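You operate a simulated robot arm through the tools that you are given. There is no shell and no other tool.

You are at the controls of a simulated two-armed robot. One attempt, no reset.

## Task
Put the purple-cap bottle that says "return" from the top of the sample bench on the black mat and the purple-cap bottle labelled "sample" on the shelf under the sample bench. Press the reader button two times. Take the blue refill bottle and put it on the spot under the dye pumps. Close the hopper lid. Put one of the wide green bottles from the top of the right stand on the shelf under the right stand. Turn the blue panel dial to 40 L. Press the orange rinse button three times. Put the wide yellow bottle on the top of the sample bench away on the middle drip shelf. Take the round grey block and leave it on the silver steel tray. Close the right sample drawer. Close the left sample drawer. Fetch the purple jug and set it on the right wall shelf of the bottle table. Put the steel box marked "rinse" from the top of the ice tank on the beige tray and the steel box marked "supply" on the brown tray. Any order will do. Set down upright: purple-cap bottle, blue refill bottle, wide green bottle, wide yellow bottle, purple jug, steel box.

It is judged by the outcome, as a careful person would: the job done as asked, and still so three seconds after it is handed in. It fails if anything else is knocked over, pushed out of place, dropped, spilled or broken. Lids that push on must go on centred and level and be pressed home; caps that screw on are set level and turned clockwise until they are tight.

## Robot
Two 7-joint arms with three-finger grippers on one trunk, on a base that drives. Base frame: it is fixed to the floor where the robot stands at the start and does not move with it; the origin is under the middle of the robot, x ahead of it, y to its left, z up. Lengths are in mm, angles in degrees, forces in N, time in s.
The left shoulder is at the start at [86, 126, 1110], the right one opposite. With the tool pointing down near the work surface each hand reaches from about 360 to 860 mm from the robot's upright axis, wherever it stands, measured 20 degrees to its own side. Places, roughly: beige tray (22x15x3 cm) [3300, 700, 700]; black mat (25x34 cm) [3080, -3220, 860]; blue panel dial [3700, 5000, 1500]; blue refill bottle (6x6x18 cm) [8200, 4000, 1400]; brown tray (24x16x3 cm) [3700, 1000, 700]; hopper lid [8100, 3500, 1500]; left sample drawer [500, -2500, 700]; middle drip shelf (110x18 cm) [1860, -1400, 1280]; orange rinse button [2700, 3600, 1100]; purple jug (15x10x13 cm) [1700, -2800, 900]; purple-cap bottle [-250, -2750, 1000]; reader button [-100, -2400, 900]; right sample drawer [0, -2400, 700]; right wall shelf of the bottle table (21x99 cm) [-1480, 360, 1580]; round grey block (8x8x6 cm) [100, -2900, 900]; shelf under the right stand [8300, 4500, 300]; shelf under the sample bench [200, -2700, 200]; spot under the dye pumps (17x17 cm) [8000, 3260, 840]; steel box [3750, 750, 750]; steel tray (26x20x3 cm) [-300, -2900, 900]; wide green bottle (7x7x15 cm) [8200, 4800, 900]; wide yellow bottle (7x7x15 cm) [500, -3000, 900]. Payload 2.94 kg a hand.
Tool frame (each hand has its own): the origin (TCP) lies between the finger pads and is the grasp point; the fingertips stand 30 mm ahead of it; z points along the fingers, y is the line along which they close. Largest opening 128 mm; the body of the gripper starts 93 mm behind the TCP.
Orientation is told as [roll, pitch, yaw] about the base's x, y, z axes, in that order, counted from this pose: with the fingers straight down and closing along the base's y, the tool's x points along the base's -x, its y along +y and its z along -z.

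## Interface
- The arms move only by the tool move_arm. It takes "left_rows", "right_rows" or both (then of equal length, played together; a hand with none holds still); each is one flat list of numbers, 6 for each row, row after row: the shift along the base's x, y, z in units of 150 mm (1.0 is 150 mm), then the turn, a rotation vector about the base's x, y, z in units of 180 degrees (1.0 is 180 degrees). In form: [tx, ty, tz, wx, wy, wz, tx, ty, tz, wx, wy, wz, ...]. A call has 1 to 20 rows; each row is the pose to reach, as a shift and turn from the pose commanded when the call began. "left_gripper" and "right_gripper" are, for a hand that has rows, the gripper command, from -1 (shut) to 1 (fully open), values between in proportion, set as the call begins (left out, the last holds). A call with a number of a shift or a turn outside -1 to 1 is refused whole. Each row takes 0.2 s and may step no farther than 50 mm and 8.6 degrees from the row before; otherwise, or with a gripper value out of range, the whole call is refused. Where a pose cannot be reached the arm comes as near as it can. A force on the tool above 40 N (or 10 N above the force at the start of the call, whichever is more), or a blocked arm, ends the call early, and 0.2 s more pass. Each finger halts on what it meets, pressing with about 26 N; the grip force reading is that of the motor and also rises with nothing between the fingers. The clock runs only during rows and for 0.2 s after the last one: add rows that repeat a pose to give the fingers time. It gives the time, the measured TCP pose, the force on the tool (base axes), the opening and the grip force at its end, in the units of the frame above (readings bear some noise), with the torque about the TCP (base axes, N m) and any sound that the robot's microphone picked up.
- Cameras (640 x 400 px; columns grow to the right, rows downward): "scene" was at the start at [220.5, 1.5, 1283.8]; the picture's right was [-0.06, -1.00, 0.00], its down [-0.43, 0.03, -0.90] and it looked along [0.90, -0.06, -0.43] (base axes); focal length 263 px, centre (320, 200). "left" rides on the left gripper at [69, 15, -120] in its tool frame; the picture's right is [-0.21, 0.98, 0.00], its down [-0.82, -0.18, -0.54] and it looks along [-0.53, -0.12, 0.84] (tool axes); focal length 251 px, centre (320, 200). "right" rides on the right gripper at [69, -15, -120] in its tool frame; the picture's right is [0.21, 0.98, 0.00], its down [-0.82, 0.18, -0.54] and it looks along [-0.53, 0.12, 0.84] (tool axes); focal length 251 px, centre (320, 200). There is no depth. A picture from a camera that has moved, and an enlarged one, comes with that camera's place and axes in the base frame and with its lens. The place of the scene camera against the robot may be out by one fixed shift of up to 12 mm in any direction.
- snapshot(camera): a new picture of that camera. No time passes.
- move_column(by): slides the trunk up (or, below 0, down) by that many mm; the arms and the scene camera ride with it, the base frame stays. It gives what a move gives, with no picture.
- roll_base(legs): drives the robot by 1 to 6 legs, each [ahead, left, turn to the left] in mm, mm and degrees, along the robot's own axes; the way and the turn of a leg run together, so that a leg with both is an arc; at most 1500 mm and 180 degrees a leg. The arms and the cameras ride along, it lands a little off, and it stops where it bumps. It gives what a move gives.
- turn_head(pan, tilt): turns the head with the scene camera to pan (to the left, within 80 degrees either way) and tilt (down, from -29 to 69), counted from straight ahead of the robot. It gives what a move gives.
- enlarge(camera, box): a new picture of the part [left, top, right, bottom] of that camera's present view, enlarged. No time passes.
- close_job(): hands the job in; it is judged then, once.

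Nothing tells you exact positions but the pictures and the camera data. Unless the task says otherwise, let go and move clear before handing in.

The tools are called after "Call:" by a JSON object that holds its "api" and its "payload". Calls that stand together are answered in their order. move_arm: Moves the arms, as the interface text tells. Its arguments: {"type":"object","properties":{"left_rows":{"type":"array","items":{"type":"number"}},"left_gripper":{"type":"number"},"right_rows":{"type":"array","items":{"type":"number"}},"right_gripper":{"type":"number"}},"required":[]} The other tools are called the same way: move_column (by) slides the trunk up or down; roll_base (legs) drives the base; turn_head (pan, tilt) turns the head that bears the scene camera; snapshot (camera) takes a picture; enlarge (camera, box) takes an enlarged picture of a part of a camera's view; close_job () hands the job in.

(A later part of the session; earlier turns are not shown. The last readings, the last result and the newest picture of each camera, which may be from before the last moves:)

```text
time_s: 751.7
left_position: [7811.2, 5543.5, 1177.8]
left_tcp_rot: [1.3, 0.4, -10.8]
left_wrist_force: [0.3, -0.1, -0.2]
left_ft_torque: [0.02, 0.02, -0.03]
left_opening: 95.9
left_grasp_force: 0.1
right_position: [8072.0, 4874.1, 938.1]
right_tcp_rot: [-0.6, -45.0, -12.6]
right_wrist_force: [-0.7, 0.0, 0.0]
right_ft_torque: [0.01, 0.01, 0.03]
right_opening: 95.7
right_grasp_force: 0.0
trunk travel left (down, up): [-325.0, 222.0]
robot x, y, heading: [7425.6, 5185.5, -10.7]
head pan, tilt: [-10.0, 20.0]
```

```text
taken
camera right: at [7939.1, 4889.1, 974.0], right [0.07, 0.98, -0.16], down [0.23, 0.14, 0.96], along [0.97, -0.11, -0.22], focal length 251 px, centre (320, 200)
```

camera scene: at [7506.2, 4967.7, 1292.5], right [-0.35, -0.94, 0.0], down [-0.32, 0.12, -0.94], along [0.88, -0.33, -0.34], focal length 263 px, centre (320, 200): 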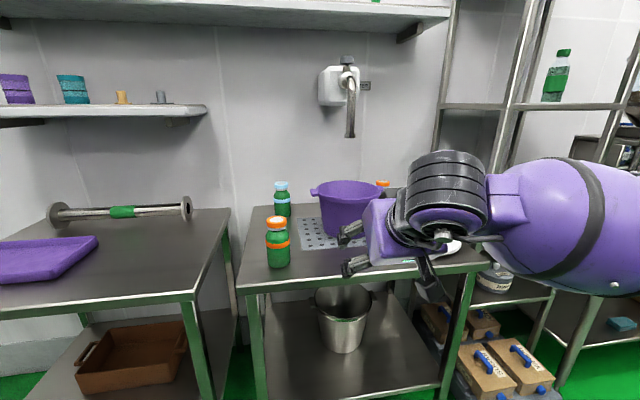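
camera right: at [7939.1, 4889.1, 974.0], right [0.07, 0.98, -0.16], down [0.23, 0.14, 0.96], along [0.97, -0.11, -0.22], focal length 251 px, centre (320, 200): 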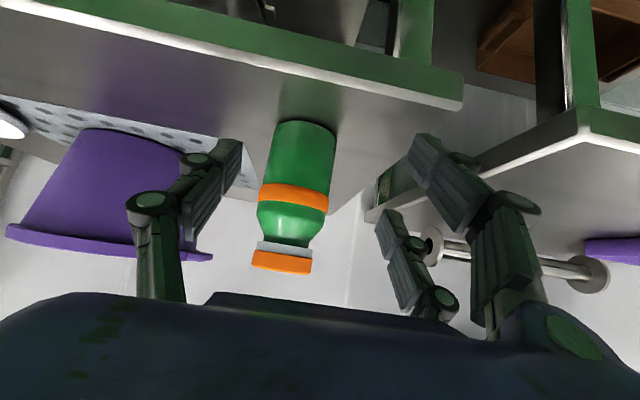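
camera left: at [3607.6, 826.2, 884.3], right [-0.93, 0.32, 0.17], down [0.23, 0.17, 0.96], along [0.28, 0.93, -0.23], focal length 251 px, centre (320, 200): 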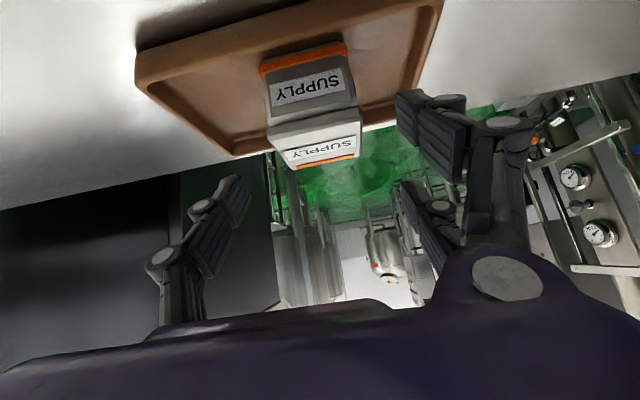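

Call:
{"api": "move_arm", "payload": {"right_rows": [0.05, -0.11, 0, 0, 0, 0, 0.25, -0.16, 0, 0, 0, 0, 0.48, -0.215, 0, 0, 0, 0, 0.7, -0.26, 0, 0, 0, 0]}}

Call:
{"api": "snapshot", "payload": {"camera": "right"}}

```text
time_s: 752.7
left_position: [7812.7, 5544.0, 1177.8]
left_tcp_rot: [1.4, 0.4, -10.8]
left_wrist_force: [-0.9, 0.0, 0.0]
left_ft_torque: [0.0, 0.01, -0.01]
left_opening: 95.8
left_grasp_force: 0.0
right_position: [8177.4, 4835.4, 937.7]
right_tcp_rot: [-0.6, -44.9, -12.6]
right_wrist_force: [-0.2, -0.7, 0.5]
right_ft_torque: [0.01, -0.01, 0.02]
right_opening: 96.0
right_grasp_force: 0.0
trunk travel left (down, up): [-325.0, 222.0]
robot x, y, heading: [7425.4, 5185.6, -10.8]
head pan, tilt: [-10.0, 20.0]
```

```text
taken
camera right: at [8043.8, 4849.4, 974.8], right [0.07, 0.98, -0.16], down [0.23, 0.14, 0.96], along [0.97, -0.11, -0.22], focal length 251 px, centre (320, 200)
```

right: 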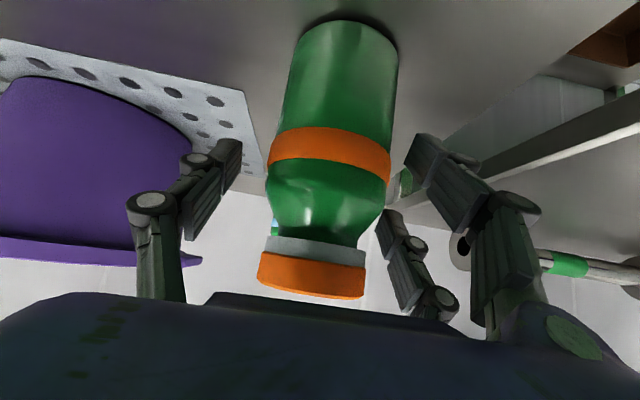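

Call:
{"api": "move_arm", "payload": {"right_rows": [0, 0, 0, 0, 0, 0, 0, 0, 0, 0, 0, 0, 0, 0, 0, 0, 0, 0], "right_gripper": -1}}

Call:
{"api": "move_arm", "payload": {"right_rows": [0, 0, 0.06, 0, 0, 0, 0, 0, 0.2, 0, 0, 0, 0, 0, 0.4, 0, 0, 0]}}

Call:
{"api": "snapshot", "payload": {"camera": "right"}}

```text
time_s: 753.5
left_position: [7810.9, 5543.5, 1177.9]
left_tcp_rot: [1.3, 0.4, -10.9]
left_wrist_force: [0.1, -0.1, 0.8]
left_ft_torque: [0.0, 0.01, 0.03]
left_opening: 96.1
left_grasp_force: 0.0
right_position: [8177.2, 4835.1, 940.5]
right_tcp_rot: [-0.5, -45.2, -12.6]
right_wrist_force: [0.1, 0.8, 2.8]
right_ft_torque: [0.26, -0.05, 0.01]
right_opening: 66.1
right_grasp_force: 25.9
trunk travel left (down, up): [-325.0, 222.0]
robot x, y, heading: [7423.0, 5188.0, -10.9]
head pan, tilt: [-10.0, 20.0]
```

```text
time_s: 754.3
left_position: [7811.0, 5543.5, 1178.1]
left_tcp_rot: [1.3, 0.4, -10.9]
left_wrist_force: [0.2, -0.3, -0.2]
left_ft_torque: [-0.02, -0.02, 0.0]
left_opening: 95.9
left_grasp_force: 0.0
right_position: [8176.1, 4835.6, 1000.9]
right_tcp_rot: [-0.5, -45.0, -12.6]
right_wrist_force: [-0.2, -0.4, -4.6]
right_ft_torque: [-0.02, -0.02, -0.01]
right_opening: 66.0
right_grasp_force: 26.2
trunk travel left (down, up): [-325.0, 222.0]
robot x, y, heading: [7424.7, 5185.4, -10.8]
head pan, tilt: [-10.0, 20.0]
```

```text
taken
camera right: at [8042.4, 4849.8, 1036.1], right [0.07, 0.98, -0.16], down [0.24, 0.14, 0.96], along [0.97, -0.11, -0.22], focal length 251 px, centre (320, 200)
```

right: 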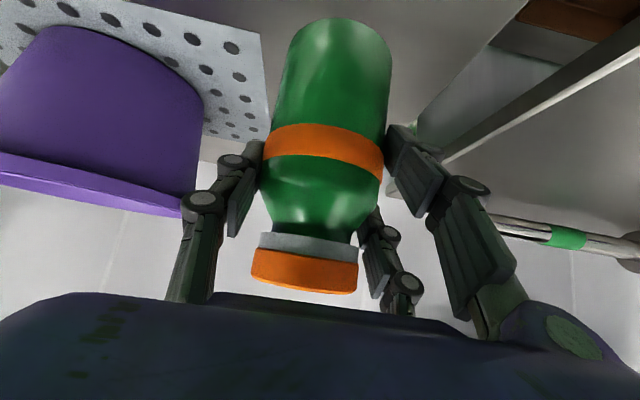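

The green bottle is held. I back off and lower the trunk to reach the shelf below.

Call:
{"api": "roll_base", "payload": {"legs": [[-420, 0, 0]]}}

Call:
{"api": "move_column", "payload": {"by": -325}}

Call:
{"api": "move_arm", "payload": {"right_rows": [0.05, -0.12, -0.25, 0, 0, 0, 0.1, -0.24, -0.5, 0, 0, 0, 0.15, -0.36, -0.75, 0, 0, 0, 0.2, -0.45, -1, 0, 0, 0]}}

Call:
{"api": "turn_head", "payload": {"pan": -15, "tilt": 25}}

Call:
{"api": "snapshot", "payload": {"camera": "scene"}}

```text
time_s: 756.8
left_position: [7413.0, 5619.1, 1177.9]
left_tcp_rot: [1.5, 0.4, -11.3]
left_wrist_force: [0.7, 0.3, -0.7]
left_ft_torque: [0.01, -0.01, 0.0]
left_opening: 96.0
left_grasp_force: 0.1
right_position: [7774.5, 4907.8, 999.2]
right_tcp_rot: [-0.5, -45.1, -13.0]
right_wrist_force: [0.0, 1.0, -4.9]
right_ft_torque: [-0.02, 0.01, 0.01]
right_opening: 66.1
right_grasp_force: 25.9
trunk travel left (down, up): [-325.0, 222.0]
robot x, y, heading: [7025.3, 5260.8, -11.4]
head pan, tilt: [-10.0, 20.0]
```

```text
time_s: 760.0
left_position: [7460.2, 5608.9, 839.7]
left_tcp_rot: [1.3, 6.1, -11.3]
left_wrist_force: [-0.1, 0.6, -0.2]
left_ft_torque: [0.0, 0.02, -0.02]
left_opening: 96.1
left_grasp_force: 0.1
right_position: [7773.7, 4908.4, 675.7]
right_tcp_rot: [-0.5, -45.0, -12.9]
right_wrist_force: [0.3, 0.2, -3.7]
right_ft_torque: [0.03, 0.03, 0.0]
right_opening: 66.1
right_grasp_force: 26.0
trunk travel left (down, up): [0.0, 547.0]
robot x, y, heading: [7024.2, 5265.1, -11.3]
head pan, tilt: [-10.0, 20.0]
```

```text
time_s: 761.0
left_position: [7460.2, 5608.3, 839.9]
left_tcp_rot: [1.4, 6.3, -11.3]
left_wrist_force: [1.0, -0.2, -0.4]
left_ft_torque: [0.01, -0.04, -0.01]
left_opening: 96.0
left_grasp_force: 0.1
right_position: [7807.0, 4838.7, 522.0]
right_tcp_rot: [-0.5, -45.1, -13.0]
right_wrist_force: [0.0, 1.1, -3.4]
right_ft_torque: [0.04, 0.02, 0.01]
right_opening: 65.9
right_grasp_force: 26.2
trunk travel left (down, up): [0.0, 547.0]
robot x, y, heading: [7025.6, 5261.8, -11.3]
head pan, tilt: [-10.0, 20.0]
```

```text
time_s: 761.7
left_position: [7460.8, 5608.1, 840.4]
left_tcp_rot: [1.4, 6.2, -11.3]
left_wrist_force: [0.9, 0.5, -0.6]
left_ft_torque: [0.02, 0.02, -0.01]
left_opening: 95.9
left_grasp_force: 0.1
right_position: [7805.3, 4840.2, 523.0]
right_tcp_rot: [-0.6, -45.1, -13.0]
right_wrist_force: [0.8, -0.2, -3.8]
right_ft_torque: [0.03, 0.03, 0.0]
right_opening: 66.0
right_grasp_force: 26.5
trunk travel left (down, up): [0.0, 547.0]
robot x, y, heading: [7025.8, 5265.5, -11.3]
head pan, tilt: [-15.0, 25.0]
```

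```text
taken
camera scene: at [7334.6, 5185.0, 950.2], right [-0.44, -0.9, 0.0], down [-0.38, 0.19, -0.91], along [0.81, -0.4, -0.42], focal length 263 px, centre (320, 200)
```

scene: 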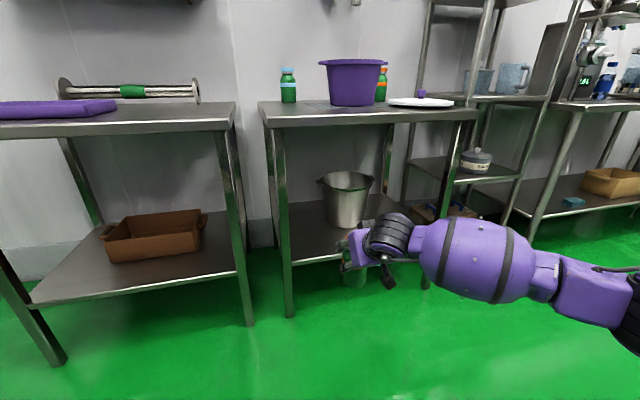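

Call:
{"api": "move_arm", "payload": {"right_rows": [0.06, 0.0, -0.2, 0, 0, 0, 0.12, 0.0, -0.4, 0, 0, 0, 0.18, 0, -0.6, 0, 0, 0, 0.22, 0, -0.78, 0, 0, 0]}}

Call:
{"api": "snapshot", "payload": {"camera": "right"}}

```text
time_s: 762.7
left_position: [7460.5, 5609.3, 840.6]
left_tcp_rot: [1.4, 6.2, -11.3]
left_wrist_force: [0.4, 0.7, -0.4]
left_ft_torque: [-0.01, 0.0, -0.01]
left_opening: 95.8
left_grasp_force: 0.1
right_position: [7838.1, 4839.8, 407.7]
right_tcp_rot: [-0.5, -45.0, -13.1]
right_wrist_force: [0.4, -0.4, -3.8]
right_ft_torque: [-0.01, 0.05, 0.01]
right_opening: 66.0
right_grasp_force: 25.9
trunk travel left (down, up): [0.0, 547.0]
robot x, y, heading: [7022.9, 5263.8, -11.3]
head pan, tilt: [-15.0, 25.0]
```

```text
taken
camera right: at [7704.4, 4855.2, 443.0], right [0.08, 0.98, -0.16], down [0.24, 0.14, 0.96], along [0.97, -0.11, -0.22], focal length 251 px, centre (320, 200)
```

right: 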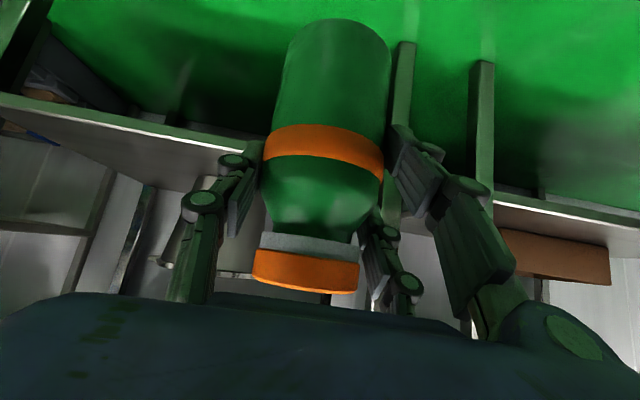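

Call:
{"api": "roll_base", "payload": {"legs": [[0, 26, 0], [250, 0, 0]]}}

Call:
{"api": "snapshot", "payload": {"camera": "right"}}

Call:
{"api": "snapshot", "payload": {"camera": "scene"}}

```text
time_s: 765.0
left_position: [7706.7, 5588.5, 839.8]
left_tcp_rot: [1.4, 6.2, -11.1]
left_wrist_force: [1.0, 0.4, -0.6]
left_ft_torque: [-0.03, 0.02, -0.01]
left_opening: 96.1
left_grasp_force: 0.1
right_position: [8086.6, 4821.2, 407.6]
right_tcp_rot: [-0.6, -44.9, -12.7]
right_wrist_force: [0.1, 0.2, -3.2]
right_ft_torque: [0.03, -0.03, -0.01]
right_opening: 65.9
right_grasp_force: 26.3
trunk travel left (down, up): [0.0, 547.0]
robot x, y, heading: [7274.9, 5236.7, -10.9]
head pan, tilt: [-15.0, 25.0]
```

```text
taken
camera right: at [7953.0, 4835.5, 443.3], right [0.07, 0.98, -0.16], down [0.24, 0.14, 0.96], along [0.97, -0.11, -0.22], focal length 251 px, centre (320, 200)
```

right: 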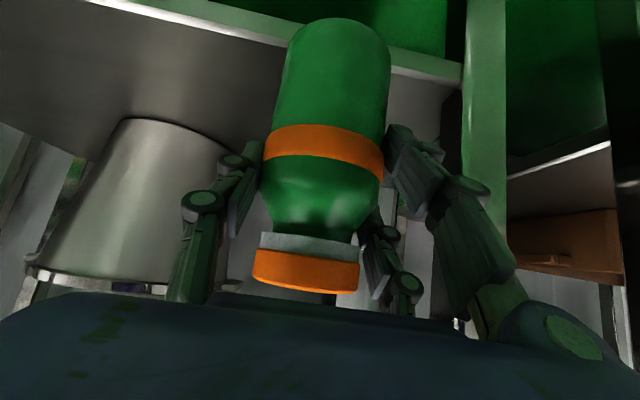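

```text
taken
camera scene: at [7582.2, 5163.6, 950.1], right [-0.44, -0.9, 0.0], down [-0.38, 0.19, -0.91], along [0.81, -0.4, -0.42], focal length 263 px, centre (320, 200)
```

scene: 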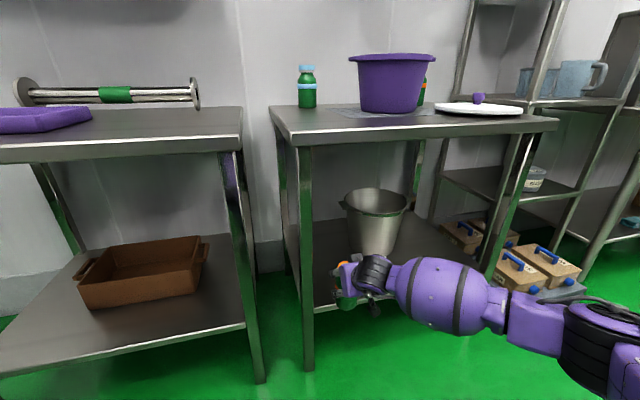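

Call:
{"api": "roll_base", "payload": {"legs": [[108, 0, 0]]}}

Call:
{"api": "snapshot", "payload": {"camera": "right"}}

Call:
{"api": "enlarge", "payload": {"camera": "scene", "box": [260, 150, 480, 380]}}

```text
time_s: 766.2
left_position: [7813.2, 5566.0, 840.3]
left_tcp_rot: [1.3, 6.2, -11.1]
left_wrist_force: [1.0, -0.8, 0.4]
left_ft_torque: [0.01, 0.03, 0.02]
left_opening: 96.1
left_grasp_force: 0.1
right_position: [8193.9, 4799.9, 406.2]
right_tcp_rot: [-0.5, -45.0, -12.8]
right_wrist_force: [-0.1, -0.6, -4.1]
right_ft_torque: [0.01, 0.01, 0.01]
right_opening: 65.8
right_grasp_force: 26.2
trunk travel left (down, up): [0.0, 547.0]
robot x, y, heading: [7378.4, 5220.4, -11.0]
head pan, tilt: [-15.0, 25.0]
```

```text
taken
camera right: at [8059.2, 4814.1, 443.0], right [0.08, 0.98, -0.16], down [0.24, 0.14, 0.96], along [0.97, -0.11, -0.22], focal length 251 px, centre (320, 200)
```

right: 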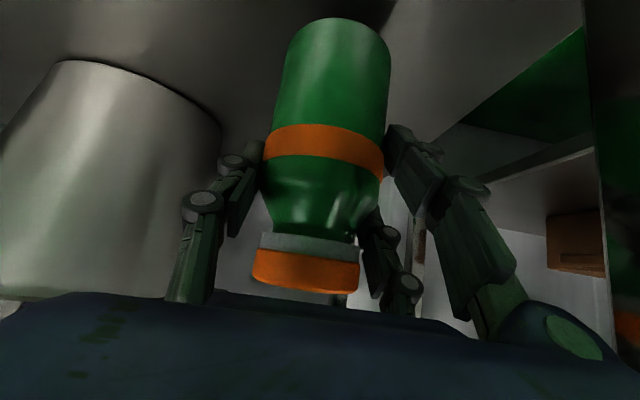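

```text
1.74 times, centred on (370, 265) of scene
camera zoom: at [7688.9, 5142.6, 950.1], right [-0.44, -0.9, 0.0], down [-0.38, 0.19, -0.91], along [0.81, -0.4, -0.42], focal length 457 px, centre (233, 87)
```

zoom: 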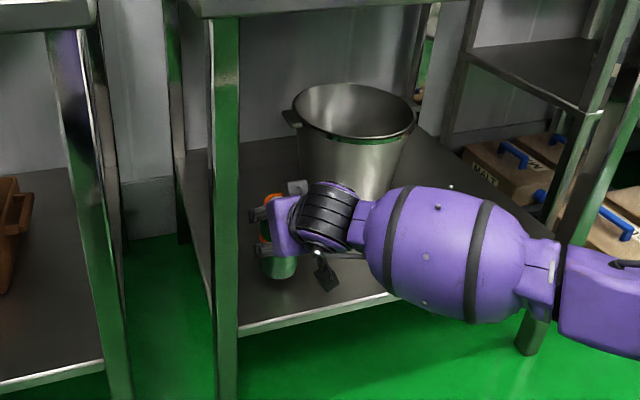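

Call:
{"api": "move_arm", "payload": {"right_rows": [0, 0, -0.06, 0, 0, 0, 0, 0, -0.12, 0, 0, 0, 0, 0, -0.15, 0, 0, 0, 0, 0, -0.18, 0, 0, 0]}}

Call:
{"api": "move_arm", "payload": {"right_rows": [0, 0, -0.03, 0, 0, 0, 0, 0, -0.055, 0, 0, 0, 0, 0, -0.08, 0, 0, 0, 0, 0, -0.105, 0, 0, 0]}}

```text
time_s: 767.2
left_position: [7811.4, 5568.0, 840.4]
left_tcp_rot: [1.3, 6.1, -11.1]
left_wrist_force: [0.4, 0.0, 0.1]
left_ft_torque: [-0.02, 0.01, -0.01]
left_opening: 96.0
left_grasp_force: 0.1
right_position: [8193.4, 4798.8, 384.5]
right_tcp_rot: [-0.6, -45.6, -12.8]
right_wrist_force: [-3.1, -1.8, 16.4]
right_ft_torque: [0.47, 0.22, 0.11]
right_opening: 66.1
right_grasp_force: 25.6
trunk travel left (down, up): [0.0, 547.0]
robot x, y, heading: [7383.2, 5221.0, -11.2]
head pan, tilt: [-15.0, 25.0]
```

```text
time_s: 768.2
left_position: [7811.8, 5569.2, 840.9]
left_tcp_rot: [1.4, 6.0, -11.1]
left_wrist_force: [-0.8, -1.1, -0.5]
left_ft_torque: [0.01, -0.02, 0.01]
left_opening: 95.8
left_grasp_force: 0.0
right_position: [8192.5, 4798.9, 366.4]
right_tcp_rot: [-0.5, -45.2, -12.8]
right_wrist_force: [0.2, -2.4, 19.9]
right_ft_torque: [0.08, -0.21, -0.04]
right_opening: 66.4
right_grasp_force: 25.9
trunk travel left (down, up): [0.0, 547.0]
robot x, y, heading: [7379.3, 5219.4, -11.0]
head pan, tilt: [-15.0, 25.0]
```

The bottle rests on the shelf. I ease off, open and back out.

Call:
{"api": "move_arm", "payload": {"right_rows": [0, 0, 0.03, 0, 0, 0]}}

Call:
{"api": "move_arm", "payload": {"right_rows": [0, 0, 0, 0, 0, 0, 0, 0, 0, 0, 0, 0, 0, 0, 0, 0, 0, 0], "right_gripper": 0.5}}

Call:
{"api": "snapshot", "payload": {"camera": "right"}}

Call:
{"api": "roll_base", "payload": {"legs": [[-300, 0, 0]]}}

Call:
{"api": "snapshot", "payload": {"camera": "scene"}}

```text
time_s: 768.6
left_position: [7812.5, 5567.0, 841.4]
left_tcp_rot: [1.5, 6.1, -11.1]
left_wrist_force: [0.8, -0.4, 0.1]
left_ft_torque: [0.0, -0.01, -0.03]
left_opening: 95.8
left_grasp_force: 0.0
right_position: [8190.5, 4800.3, 366.5]
right_tcp_rot: [-0.7, -44.8, -12.7]
right_wrist_force: [2.3, -1.1, 5.2]
right_ft_torque: [-0.02, -0.54, -0.08]
right_opening: 66.1
right_grasp_force: 26.2
trunk travel left (down, up): [0.0, 547.0]
robot x, y, heading: [7383.0, 5217.7, -11.2]
head pan, tilt: [-15.0, 25.0]
```

```text
time_s: 769.4
left_position: [7812.2, 5567.8, 839.5]
left_tcp_rot: [1.4, 6.1, -11.0]
left_wrist_force: [-0.9, -0.2, -0.1]
left_ft_torque: [-0.01, -0.02, -0.03]
left_opening: 96.0
left_grasp_force: 0.1
right_position: [8192.8, 4799.4, 368.5]
right_tcp_rot: [-0.6, -44.9, -12.8]
right_wrist_force: [-0.3, 0.0, 0.8]
right_ft_torque: [0.01, -0.03, 0.02]
right_opening: 95.8
right_grasp_force: 0.1
trunk travel left (down, up): [0.0, 547.0]
robot x, y, heading: [7380.2, 5222.6, -11.2]
head pan, tilt: [-15.0, 25.0]
```

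```text
taken
camera right: at [8057.9, 4814.7, 404.7], right [0.08, 0.98, -0.16], down [0.24, 0.14, 0.96], along [0.97, -0.11, -0.22], focal length 251 px, centre (320, 200)
```

right: 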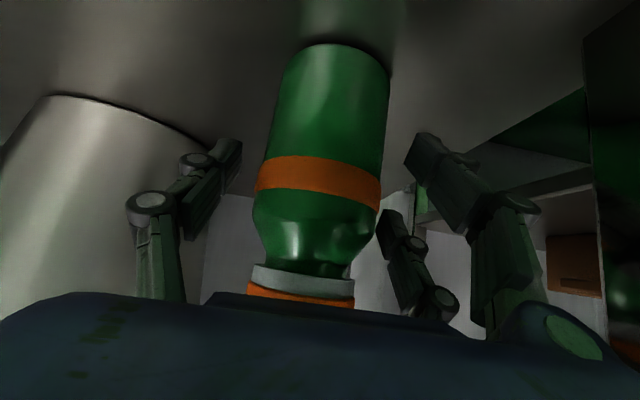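

```text
time_s: 771.5
left_position: [7512.3, 5628.2, 842.0]
left_tcp_rot: [1.4, 6.2, -10.8]
left_wrist_force: [0.4, -0.2, 0.1]
left_ft_torque: [0.0, -0.03, 0.0]
left_opening: 96.2
left_grasp_force: 0.1
right_position: [7896.0, 4862.3, 368.9]
right_tcp_rot: [-0.6, -45.1, -12.4]
right_wrist_force: [0.7, 0.6, 0.6]
right_ft_torque: [-0.02, 0.01, 0.01]
right_opening: 96.0
right_grasp_force: 0.1
trunk travel left (down, up): [0.0, 547.0]
robot x, y, heading: [7075.8, 5279.4, -10.6]
head pan, tilt: [-15.0, 25.0]
```

```text
taken
camera scene: at [7389.6, 5202.2, 950.4], right [-0.43, -0.9, 0.0], down [-0.38, 0.18, -0.91], along [0.82, -0.39, -0.42], focal length 263 px, centre (320, 200)
```

scene: 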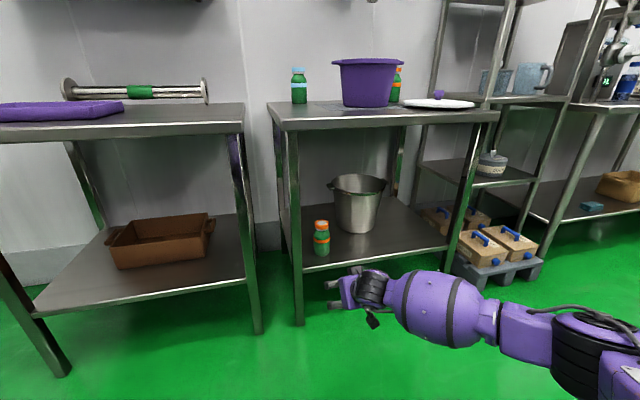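

The green bottle stands upright on the lower shelf. Two jobs remain: the blue panel dial and the orange rinse button, both to the west. I raise the trunk and turn west to look.

Call:
{"api": "roll_base", "payload": {"legs": [[-150, 0, 0]]}}

Call:
{"api": "move_arm", "payload": {"right_rows": [-0.1, 0.02, 0.3, 0, 0, 0, -0.2, 0.04, 0.6, 0, 0, 0, -0.3, 0.06, 0.9, 0, 0, 0, -0.4, 0.08, 1, 0, 0, 0]}}

Call:
{"api": "move_column", "payload": {"by": 325}}

Call:
{"api": "roll_base", "payload": {"legs": [[0, 0, 180]]}}

Call:
{"api": "turn_head", "payload": {"pan": 0, "tilt": 8}}

Call:
{"api": "snapshot", "payload": {"camera": "scene"}}

```text
time_s: 772.9
left_position: [7369.5, 5654.6, 840.4]
left_tcp_rot: [1.4, 6.1, -10.8]
left_wrist_force: [0.4, 0.0, 0.3]
left_ft_torque: [0.01, -0.04, 0.03]
left_opening: 96.2
left_grasp_force: 0.1
right_position: [7752.0, 4888.4, 369.0]
right_tcp_rot: [-0.5, -45.1, -12.6]
right_wrist_force: [-0.7, -0.6, 0.8]
right_ft_torque: [0.01, 0.0, -0.01]
right_opening: 95.6
right_grasp_force: 0.0
trunk travel left (down, up): [0.0, 547.0]
robot x, y, heading: [6938.3, 5306.7, -10.5]
head pan, tilt: [-15.0, 25.0]
```

```text
time_s: 773.9
left_position: [7369.8, 5654.9, 841.7]
left_tcp_rot: [1.4, 6.1, -10.8]
left_wrist_force: [0.0, -0.4, 0.4]
left_ft_torque: [-0.02, -0.01, -0.01]
left_opening: 96.0
left_grasp_force: 0.0
right_position: [7691.5, 4900.9, 520.4]
right_tcp_rot: [-0.5, -45.0, -12.5]
right_wrist_force: [-0.3, -0.4, 0.3]
right_ft_torque: [0.04, 0.0, -0.02]
right_opening: 96.2
right_grasp_force: 0.1
trunk travel left (down, up): [0.0, 547.0]
robot x, y, heading: [6939.8, 5303.4, -10.7]
head pan, tilt: [-15.0, 25.0]
```

```text
time_s: 777.1
left_position: [7371.1, 5655.4, 1165.4]
left_tcp_rot: [1.4, 6.2, -10.9]
left_wrist_force: [-0.6, -0.1, -0.3]
left_ft_torque: [0.01, -0.01, 0.02]
left_opening: 95.8
left_grasp_force: 0.1
right_position: [7693.0, 4900.8, 844.4]
right_tcp_rot: [-0.6, -44.9, -12.4]
right_wrist_force: [0.0, 0.0, 1.1]
right_ft_torque: [0.05, 0.01, 0.0]
right_opening: 95.9
right_grasp_force: 0.0
trunk travel left (down, up): [-325.0, 222.0]
robot x, y, heading: [6939.6, 5301.8, -10.9]
head pan, tilt: [-15.0, 25.0]
```

```text
time_s: 784.9
left_position: [6515.7, 4945.0, 1165.1]
left_tcp_rot: [1.5, 6.1, 170.8]
left_wrist_force: [0.2, -0.2, 0.5]
left_ft_torque: [-0.01, 0.01, -0.01]
left_opening: 95.9
left_grasp_force: 0.1
right_position: [6172.1, 5688.2, 843.8]
right_tcp_rot: [-0.6, -45.1, 169.2]
right_wrist_force: [0.2, 0.6, -0.3]
right_ft_torque: [-0.02, -0.02, 0.02]
right_opening: 96.0
right_grasp_force: 0.0
trunk travel left (down, up): [-325.0, 222.0]
robot x, y, heading: [6937.0, 5302.1, 170.4]
head pan, tilt: [-15.0, 25.0]
```

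```text
time_s: 785.7
left_position: [6516.3, 4943.6, 1165.6]
left_tcp_rot: [1.4, 6.2, 170.8]
left_wrist_force: [0.3, 0.5, -0.1]
left_ft_torque: [0.01, -0.03, 0.02]
left_opening: 95.9
left_grasp_force: 0.1
right_position: [6171.8, 5689.7, 843.5]
right_tcp_rot: [-0.6, -45.1, 169.2]
right_wrist_force: [-0.2, -0.2, -0.2]
right_ft_torque: [-0.01, 0.0, 0.0]
right_opening: 96.2
right_grasp_force: 0.0
trunk travel left (down, up): [-325.0, 222.0]
robot x, y, heading: [6939.0, 5304.1, 170.7]
head pan, tilt: [0.0, 8.0]
```

```text
taken
camera scene: at [6716.8, 5347.9, 1311.9], right [0.16, 0.99, 0.0], down [0.14, -0.02, -0.99], along [-0.98, 0.16, -0.14], focal length 263 px, centre (320, 200)
```

scene: 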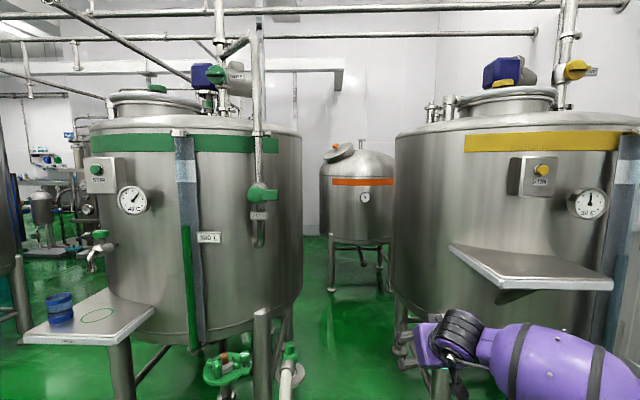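

I look for a way in: the cabinet with the rinse button is near (2650, 3700) and the dial panel near (3600, 4900). The gap between the blue-band and green-band tanks leads there. I lift the right hand and go to its entrance.

Call:
{"api": "move_arm", "payload": {"right_rows": [0.15, -0.02, 0.25, 0, 0, 0, 0.3, -0.04, 0.5, 0, 0, 0, 0.45, -0.06, 0.75, 0, 0, 0, 0.6, -0.08, 1, 0, 0, 0]}}

Call:
{"api": "move_arm", "payload": {"right_rows": [0.15, -0.02, 0.25, 0, 0, 0, 0.3, -0.04, 0.5, 0, 0, 0, 0.45, -0.06, 0.75, 0, 0, 0, 0.5, -0.08, 1, 0, 0, 0]}}

Call:
{"api": "roll_base", "payload": {"legs": [[0, 1130, 0], [0, 1130, 0], [0, 0, -21]]}}

Call:
{"api": "snapshot", "payload": {"camera": "scene"}}

```text
time_s: 786.7
left_position: [6517.2, 4944.4, 1165.9]
left_tcp_rot: [1.4, 6.0, 170.9]
left_wrist_force: [0.7, 0.6, 0.6]
left_ft_torque: [-0.02, 0.04, -0.04]
left_opening: 96.0
left_grasp_force: 0.0
right_position: [6264.0, 5677.5, 993.5]
right_tcp_rot: [-0.6, -45.0, 169.1]
right_wrist_force: [0.3, 0.1, 0.4]
right_ft_torque: [-0.01, 0.0, 0.02]
right_opening: 96.1
right_grasp_force: 0.0
trunk travel left (down, up): [-325.0, 222.0]
robot x, y, heading: [6937.7, 5301.7, 170.7]
head pan, tilt: [0.0, 8.0]
```

```text
time_s: 787.7
left_position: [6516.1, 4943.2, 1164.0]
left_tcp_rot: [1.4, 6.0, 170.8]
left_wrist_force: [-1.4, -0.3, -0.2]
left_ft_torque: [-0.01, 0.02, 0.02]
left_opening: 95.8
left_grasp_force: 0.0
right_position: [6335.3, 5664.4, 1144.7]
right_tcp_rot: [-0.7, -44.9, 169.2]
right_wrist_force: [0.2, 0.3, -0.2]
right_ft_torque: [0.0, -0.02, -0.02]
right_opening: 96.3
right_grasp_force: 0.1
trunk travel left (down, up): [-325.0, 222.0]
robot x, y, heading: [6935.4, 5303.2, 170.7]
head pan, tilt: [0.0, 8.0]
```

```text
time_s: 808.8
left_position: [6062.4, 2878.4, 1165.9]
left_tcp_rot: [1.4, 6.0, 150.4]
left_wrist_force: [0.0, -0.1, -0.7]
left_ft_torque: [0.02, 0.0, 0.01]
left_opening: 95.8
left_grasp_force: 0.1
right_position: [6143.6, 3616.9, 1144.0]
right_tcp_rot: [-0.6, -45.0, 148.7]
right_wrist_force: [0.5, -0.4, 0.1]
right_ft_torque: [0.02, 0.01, -0.02]
right_opening: 95.9
right_grasp_force: 0.1
trunk travel left (down, up): [-325.0, 222.0]
robot x, y, heading: [6583.5, 3067.2, 150.8]
head pan, tilt: [0.0, 8.0]
```

```text
taken
camera scene: at [6388.8, 3187.2, 1312.0], right [0.49, 0.87, 0.0], down [0.12, -0.07, -0.99], along [-0.86, 0.49, -0.14], focal length 263 px, centre (320, 200)
```

scene: 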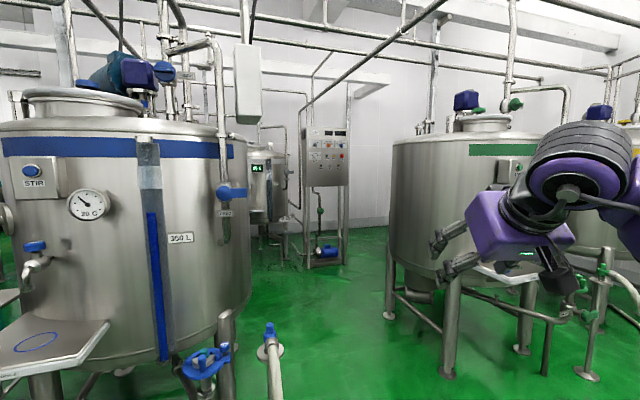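

The way to the control panel with dials is visible between the two tanks, about 780 mm wide. I tuck both arms forward and close together before going through.

Call:
{"api": "move_arm", "payload": {"right_rows": [-0.15, -0.04, 0.05, 0, 0, 0, -0.3, -0.08, 0.1, 0, 0, 0, -0.45, -0.12, 0.15, 0, 0, 0, -0.6, -0.16, 0.2, 0, 0, 0, -0.75, -0.2, 0.25, 0, 0, 0, -0.9, -0.25, 0.3, 0, 0, 0], "left_rows": [-0.06, 0.16, 0.03, 0.023, 0.041, 0, -0.12, 0.32, 0.06, 0.046, 0.082, 0, -0.18, 0.48, 0.09, 0.069, 0.123, 0, -0.24, 0.64, 0.12, 0.092, 0.164, 0, -0.3, 0.8, 0.15, 0.115, 0.205, 0, -0.36, 0.96, 0.18, 0.138, 0.247, 0]}}

Call:
{"api": "move_arm", "payload": {"right_rows": [-0.1, -0.03, 0, 0, 0, 0, -0.2, -0.06, 0, 0, 0, 0, -0.25, -0.08, 0, 0, 0, 0], "left_rows": [-0.15, 0.25, 0, 0, 0, 0, -0.3, 0.5, 0, 0, 0, 0, -0.45, 0.75, 0, 0, 0, 0]}}

Call:
{"api": "snapshot", "payload": {"camera": "scene"}}

```text
time_s: 810.2
left_position: [6008.4, 3021.0, 1193.1]
left_tcp_rot: [1.7, -44.8, 150.3]
left_wrist_force: [0.3, 0.0, 0.2]
left_ft_torque: [0.05, 0.01, -0.02]
left_opening: 95.8
left_grasp_force: 0.2
right_position: [6008.3, 3580.1, 1188.1]
right_tcp_rot: [-0.7, -45.0, 148.8]
right_wrist_force: [0.5, 0.1, -0.1]
right_ft_torque: [-0.02, 0.01, -0.03]
right_opening: 96.0
right_grasp_force: 0.1
trunk travel left (down, up): [-325.0, 222.0]
robot x, y, heading: [6579.9, 3070.7, 150.6]
head pan, tilt: [0.0, 8.0]
```

```text
time_s: 811.0
left_position: [5945.4, 3136.0, 1193.5]
left_tcp_rot: [1.9, -44.9, 150.0]
left_wrist_force: [-2.1, 0.4, -5.9]
left_ft_torque: [0.14, 0.22, 0.0]
left_opening: 95.7
left_grasp_force: 0.0
right_position: [5975.0, 3572.4, 1190.4]
right_tcp_rot: [-0.4, -45.2, 148.5]
right_wrist_force: [0.8, 1.3, -0.3]
right_ft_torque: [-0.08, 0.07, 0.08]
right_opening: 96.0
right_grasp_force: 0.3
trunk travel left (down, up): [-325.0, 222.0]
robot x, y, heading: [6584.8, 3073.0, 150.2]
head pan, tilt: [0.0, 8.0]
```

```text
taken
camera scene: at [6392.0, 3189.5, 1312.0], right [0.49, 0.87, 0.0], down [0.12, -0.07, -0.99], along [-0.86, 0.49, -0.14], focal length 263 px, centre (320, 200)
```

scene: 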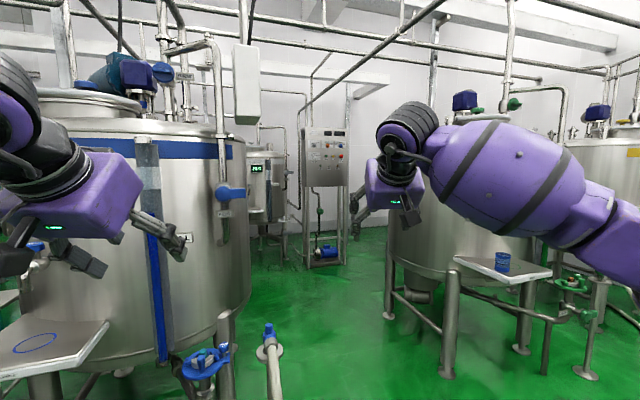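

Call:
{"api": "move_arm", "payload": {"left_rows": [-0.07, 0.25, 0, 0, 0, 0, -0.14, 0.5, 0, 0, 0, 0, -0.21, 0.75, 0, 0, 0, 0, -0.29, 1, 0, 0, 0, 0]}}

Call:
{"api": "turn_head", "payload": {"pan": 60, "tilt": 20}}

Call:
{"api": "snapshot", "payload": {"camera": "scene"}}

Call:
{"api": "turn_head", "payload": {"pan": -60, "tilt": 20}}

Call:
{"api": "snapshot", "payload": {"camera": "scene"}}

```text
time_s: 812.0
left_position: [5896.6, 3285.8, 1192.3]
left_tcp_rot: [1.8, -44.7, 150.3]
left_wrist_force: [0.2, 0.1, -0.1]
left_ft_torque: [-0.06, -0.01, 0.05]
left_opening: 95.8
left_grasp_force: 0.1
right_position: [5970.7, 3571.1, 1188.0]
right_tcp_rot: [-0.7, -44.9, 148.7]
right_wrist_force: [-0.1, 0.4, -0.7]
right_ft_torque: [-0.02, -0.03, -0.02]
right_opening: 96.0
right_grasp_force: 0.0
trunk travel left (down, up): [-325.0, 222.0]
robot x, y, heading: [6586.6, 3071.6, 150.7]
head pan, tilt: [0.0, 8.0]
```

```text
time_s: 813.3
left_position: [5898.4, 3283.9, 1192.9]
left_tcp_rot: [1.8, -44.8, 150.3]
left_wrist_force: [1.1, 0.0, 0.5]
left_ft_torque: [-0.02, 0.03, -0.01]
left_opening: 96.1
left_grasp_force: 0.0
right_position: [5971.6, 3568.2, 1189.0]
right_tcp_rot: [-0.6, -45.1, 148.9]
right_wrist_force: [0.7, -0.1, -0.3]
right_ft_torque: [0.0, -0.03, 0.02]
right_opening: 96.1
right_grasp_force: 0.1
trunk travel left (down, up): [-325.0, 222.0]
robot x, y, heading: [6581.8, 3071.1, 150.3]
head pan, tilt: [60.0, 20.0]
```

```text
taken
camera scene: at [6389.1, 3094.3, 1292.5], right [-0.51, 0.86, 0.0], down [0.29, 0.17, -0.94], along [-0.81, -0.48, -0.34], focal length 263 px, centre (320, 200)
```

scene: 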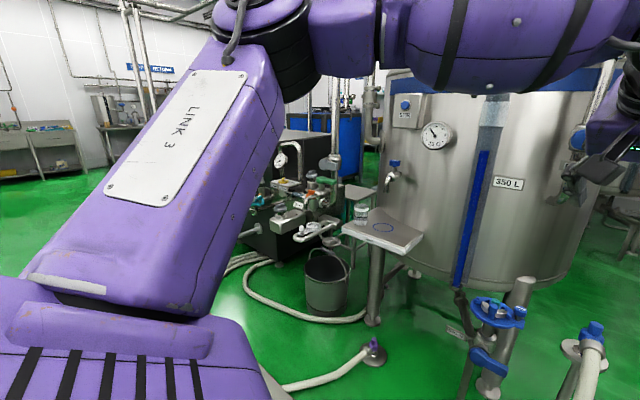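

```text
time_s: 815.3
left_position: [5896.3, 3284.6, 1192.1]
left_tcp_rot: [1.8, -44.8, 150.2]
left_wrist_force: [-0.6, -0.5, -0.1]
left_ft_torque: [-0.03, 0.01, 0.01]
left_opening: 96.1
left_grasp_force: 0.1
right_position: [5971.4, 3568.7, 1189.4]
right_tcp_rot: [-0.6, -45.1, 148.7]
right_wrist_force: [-0.5, 0.3, 0.4]
right_ft_torque: [-0.01, 0.01, -0.01]
right_opening: 96.0
right_grasp_force: 0.1
trunk travel left (down, up): [-325.0, 222.0]
robot x, y, heading: [6578.3, 3069.6, 150.4]
head pan, tilt: [-60.0, 20.0]
```

```text
taken
camera scene: at [6468.6, 3234.6, 1292.5], right [1.0, 0.01, 0.0], down [0.0, -0.34, -0.94], along [-0.01, 0.94, -0.34], focal length 263 px, centre (320, 200)
```

scene: 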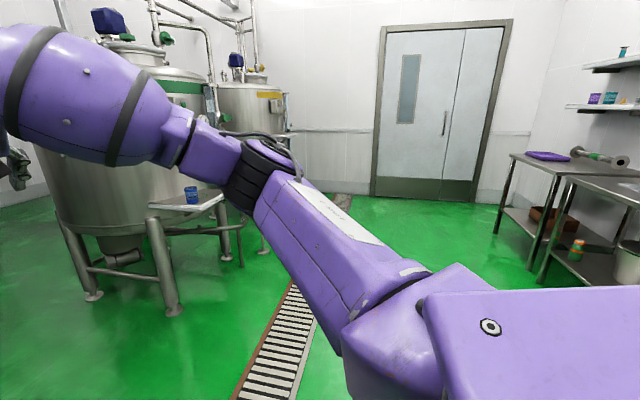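

Call:
{"api": "roll_base", "payload": {"legs": [[0, -125, 0], [1300, 0, 0]]}}

Call:
{"api": "turn_head", "payload": {"pan": 0, "tilt": 10}}

Call:
{"api": "snapshot", "payload": {"camera": "scene"}}

```text
time_s: 823.1
left_position: [4847.1, 4044.8, 1192.9]
left_tcp_rot: [1.8, -44.9, 149.6]
left_wrist_force: [-0.6, -0.4, 0.3]
left_ft_torque: [-0.04, 0.0, -0.01]
left_opening: 95.9
left_grasp_force: 0.1
right_position: [4923.0, 4328.6, 1188.7]
right_tcp_rot: [-0.6, -45.1, 148.1]
right_wrist_force: [0.1, 1.0, 0.4]
right_ft_torque: [-0.02, 0.02, 0.0]
right_opening: 96.3
right_grasp_force: 0.1
trunk travel left (down, up): [-325.0, 222.0]
robot x, y, heading: [5528.6, 3819.4, 149.9]
head pan, tilt: [-60.0, 20.0]
```

```text
time_s: 824.4
left_position: [4848.1, 4044.4, 1192.2]
left_tcp_rot: [1.7, -44.8, 149.8]
left_wrist_force: [-0.2, 0.1, 0.2]
left_ft_torque: [0.03, 0.01, -0.01]
left_opening: 96.0
left_grasp_force: 0.0
right_position: [4922.8, 4328.6, 1190.0]
right_tcp_rot: [-0.6, -45.1, 148.1]
right_wrist_force: [0.0, -0.1, 0.1]
right_ft_torque: [0.01, -0.01, 0.01]
right_opening: 96.0
right_grasp_force: 0.1
trunk travel left (down, up): [-325.0, 222.0]
robot x, y, heading: [5527.8, 3827.0, 149.7]
head pan, tilt: [0.0, 10.0]
```

```text
taken
camera scene: at [5336.6, 3942.3, 1308.7], right [0.5, 0.86, 0.0], down [0.15, -0.09, -0.98], along [-0.85, 0.5, -0.17], focal length 263 px, centre (320, 200)
```

scene: 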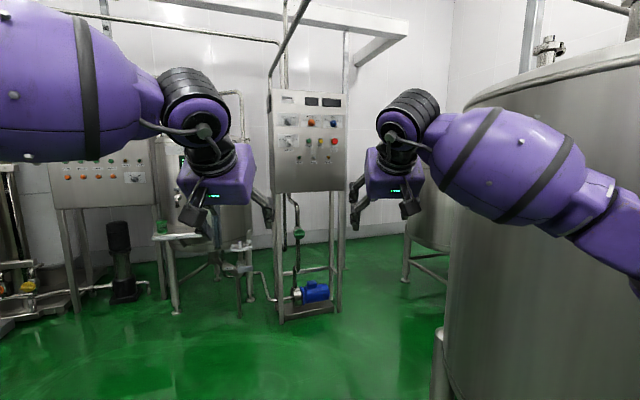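

Call:
{"api": "roll_base", "payload": {"legs": [[850, -50, 0]]}}

Call:
{"api": "snapshot", "payload": {"camera": "scene"}}

Call:
{"api": "enlarge", "payload": {"camera": "scene", "box": [240, 40, 400, 200]}}

Call:
{"api": "turn_head", "payload": {"pan": 45, "tilt": 10}}

Call:
{"api": "snapshot", "payload": {"camera": "scene"}}

```text
time_s: 828.9
left_position: [4132.5, 4500.3, 1193.9]
left_tcp_rot: [1.8, -44.7, 150.4]
left_wrist_force: [-0.2, 0.2, 0.5]
left_ft_torque: [0.01, 0.02, 0.0]
left_opening: 96.0
left_grasp_force: 0.0
right_position: [4205.2, 4784.9, 1189.7]
right_tcp_rot: [-0.5, -45.1, 148.9]
right_wrist_force: [-0.8, -0.9, -0.8]
right_ft_torque: [-0.01, -0.01, 0.01]
right_opening: 96.0
right_grasp_force: 0.2
trunk travel left (down, up): [-325.0, 222.0]
robot x, y, heading: [4819.8, 4285.5, 150.5]
head pan, tilt: [0.0, 10.0]
```

```text
taken
camera scene: at [4623.0, 4404.6, 1308.7], right [0.49, 0.87, 0.0], down [0.15, -0.09, -0.98], along [-0.86, 0.48, -0.17], focal length 263 px, centre (320, 200)
```

scene: 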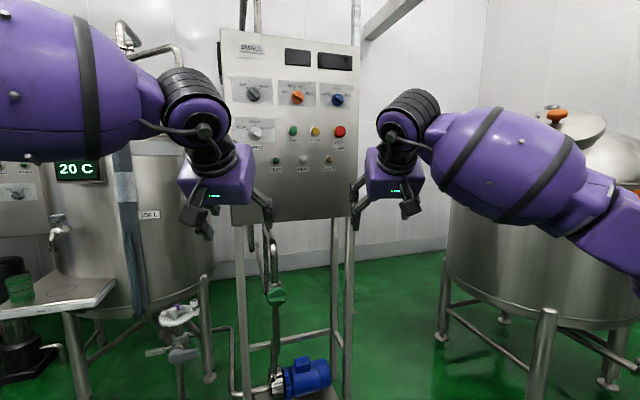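

```text
2.50 times, centred on (320, 120) of scene
camera zoom: at [4623.0, 4404.6, 1308.7], right [0.49, 0.87, 0.0], down [0.15, -0.09, -0.98], along [-0.86, 0.48, -0.17], focal length 657 px, centre (320, 400)
```

zoom: 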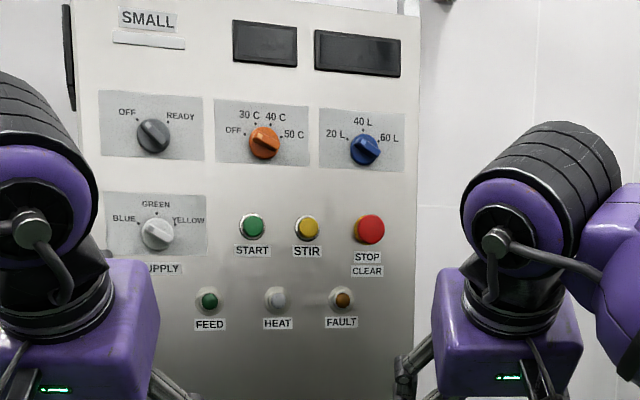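

```text
time_s: 830.1
left_position: [4132.1, 4501.1, 1192.0]
left_tcp_rot: [1.8, -44.8, 150.4]
left_wrist_force: [-0.1, -0.3, 0.7]
left_ft_torque: [-0.03, -0.03, 0.04]
left_opening: 96.0
left_grasp_force: 0.0
right_position: [4205.1, 4783.9, 1189.2]
right_tcp_rot: [-0.6, -45.1, 148.8]
right_wrist_force: [0.3, 0.8, 0.6]
right_ft_torque: [0.02, -0.01, 0.02]
right_opening: 96.1
right_grasp_force: 0.0
trunk travel left (down, up): [-325.0, 222.0]
robot x, y, heading: [4817.2, 4287.1, 150.5]
head pan, tilt: [45.0, 10.0]
```

```text
taken
camera scene: at [4614.4, 4333.9, 1308.7], right [-0.27, 0.96, 0.0], down [0.17, 0.05, -0.98], along [-0.95, -0.26, -0.17], focal length 263 px, centre (320, 200)
```

scene: 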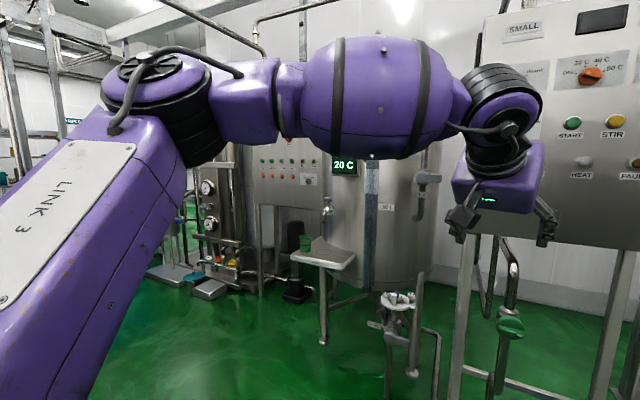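

Call:
{"api": "turn_head", "payload": {"pan": 0, "tilt": 0}}

Call:
{"api": "snapshot", "payload": {"camera": "scene"}}

Call:
{"api": "enlarge", "payload": {"camera": "scene", "box": [300, 100, 380, 160]}}

```text
time_s: 831.2
left_position: [4131.7, 4499.1, 1192.7]
left_tcp_rot: [1.8, -44.9, 150.3]
left_wrist_force: [-0.4, 0.3, 0.1]
left_ft_torque: [0.0, 0.0, 0.0]
left_opening: 96.3
left_grasp_force: 0.0
right_position: [4206.1, 4783.9, 1190.3]
right_tcp_rot: [-0.6, -45.1, 148.9]
right_wrist_force: [0.8, 0.1, 0.7]
right_ft_torque: [0.01, -0.05, -0.02]
right_opening: 96.2
right_grasp_force: 0.0
trunk travel left (down, up): [-325.0, 222.0]
robot x, y, heading: [4816.4, 4289.0, 150.7]
head pan, tilt: [0.0, 0.0]
```

```text
taken
camera scene: at [4625.5, 4402.9, 1324.7], right [0.49, 0.87, 0.0], down [0.0, 0.0, -1.0], along [-0.87, 0.49, 0.0], focal length 263 px, centre (320, 200)
```

scene: 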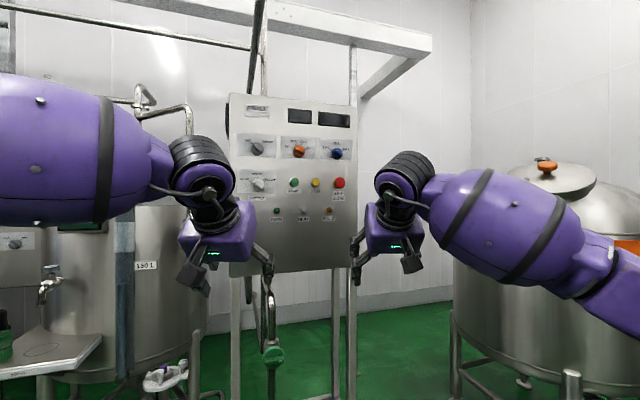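

```text
6.67 times, centred on (340, 130) of scene
camera zoom: at [4625.5, 4402.9, 1324.7], right [0.49, 0.87, 0.0], down [0.0, 0.0, -1.0], along [-0.87, 0.49, 0.0], focal length 1752 px, centre (187, 667)
```

zoom: 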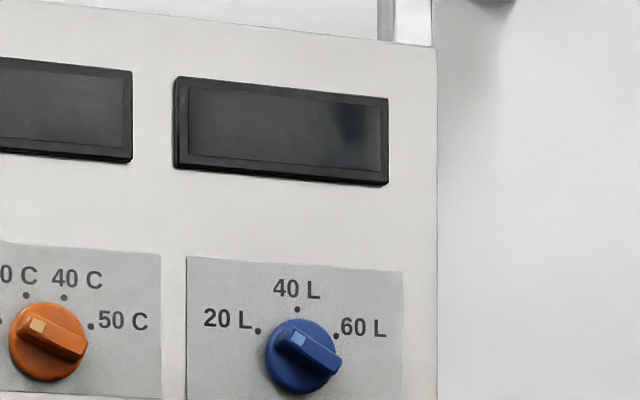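

The blue dial points at 20 L now; it must turn clockwise to 40 L. The panel faces east, so I draw the hands in and square up to it.

Call:
{"api": "move_arm", "payload": {"right_rows": [0.25, -0.1, 0.1, 0, 0, 0, 0.5, -0.2, 0.2, 0, 0, 0, 0.75, -0.3, 0.3, 0, 0, 0, 0.95, -0.4, 0.4, 0, 0, 0], "left_rows": [0.15, -0.25, 0, 0, 0, 0, 0.3, -0.5, 0, 0, 0, 0, 0.45, -0.75, 0, 0, 0, 0, 0.6, -0.95, 0, 0, 0, 0]}}

Call:
{"api": "roll_base", "payload": {"legs": [[0, 0, 18.6], [250, -330, 0]]}}

Call:
{"api": "snapshot", "payload": {"camera": "scene"}}

```text
time_s: 832.2
left_position: [4221.6, 4356.9, 1191.6]
left_tcp_rot: [1.8, -44.8, 150.5]
left_wrist_force: [0.1, -0.8, 0.6]
left_ft_torque: [0.0, 0.0, -0.03]
left_opening: 96.0
left_grasp_force: 0.2
right_position: [4347.3, 4722.9, 1249.9]
right_tcp_rot: [-0.7, -45.1, 149.0]
right_wrist_force: [0.0, 0.4, 0.2]
right_ft_torque: [-0.02, 0.02, -0.01]
right_opening: 96.0
right_grasp_force: 0.1
trunk travel left (down, up): [-325.0, 222.0]
robot x, y, heading: [4816.5, 4287.1, 150.6]
head pan, tilt: [0.0, 0.0]
```

```text
time_s: 835.8
left_position: [4078.9, 4368.4, 1190.4]
left_tcp_rot: [1.9, -44.6, 168.8]
left_wrist_force: [-0.8, -0.2, -0.6]
left_ft_torque: [0.0, -0.04, 0.0]
left_opening: 95.8
left_grasp_force: 0.0
right_position: [4082.2, 4756.3, 1247.6]
right_tcp_rot: [-0.6, -45.0, 167.3]
right_wrist_force: [-0.1, 1.0, -1.1]
right_ft_torque: [-0.05, -0.06, 0.0]
right_opening: 96.0
right_grasp_force: 0.1
trunk travel left (down, up): [-325.0, 222.0]
robot x, y, heading: [4672.5, 4490.9, 169.0]
head pan, tilt: [0.0, 0.0]
stopped in leg 2: the robot was blocked; the commanded pose is now the measured one
```

```text
taken
camera scene: at [4450.8, 4538.8, 1324.3], right [0.19, 0.98, 0.0], down [0.0, 0.0, -1.0], along [-0.98, 0.19, 0.0], focal length 263 px, centre (320, 200)
```

scene: 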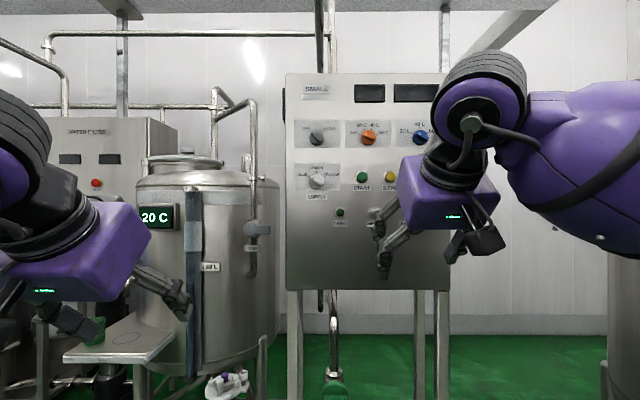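

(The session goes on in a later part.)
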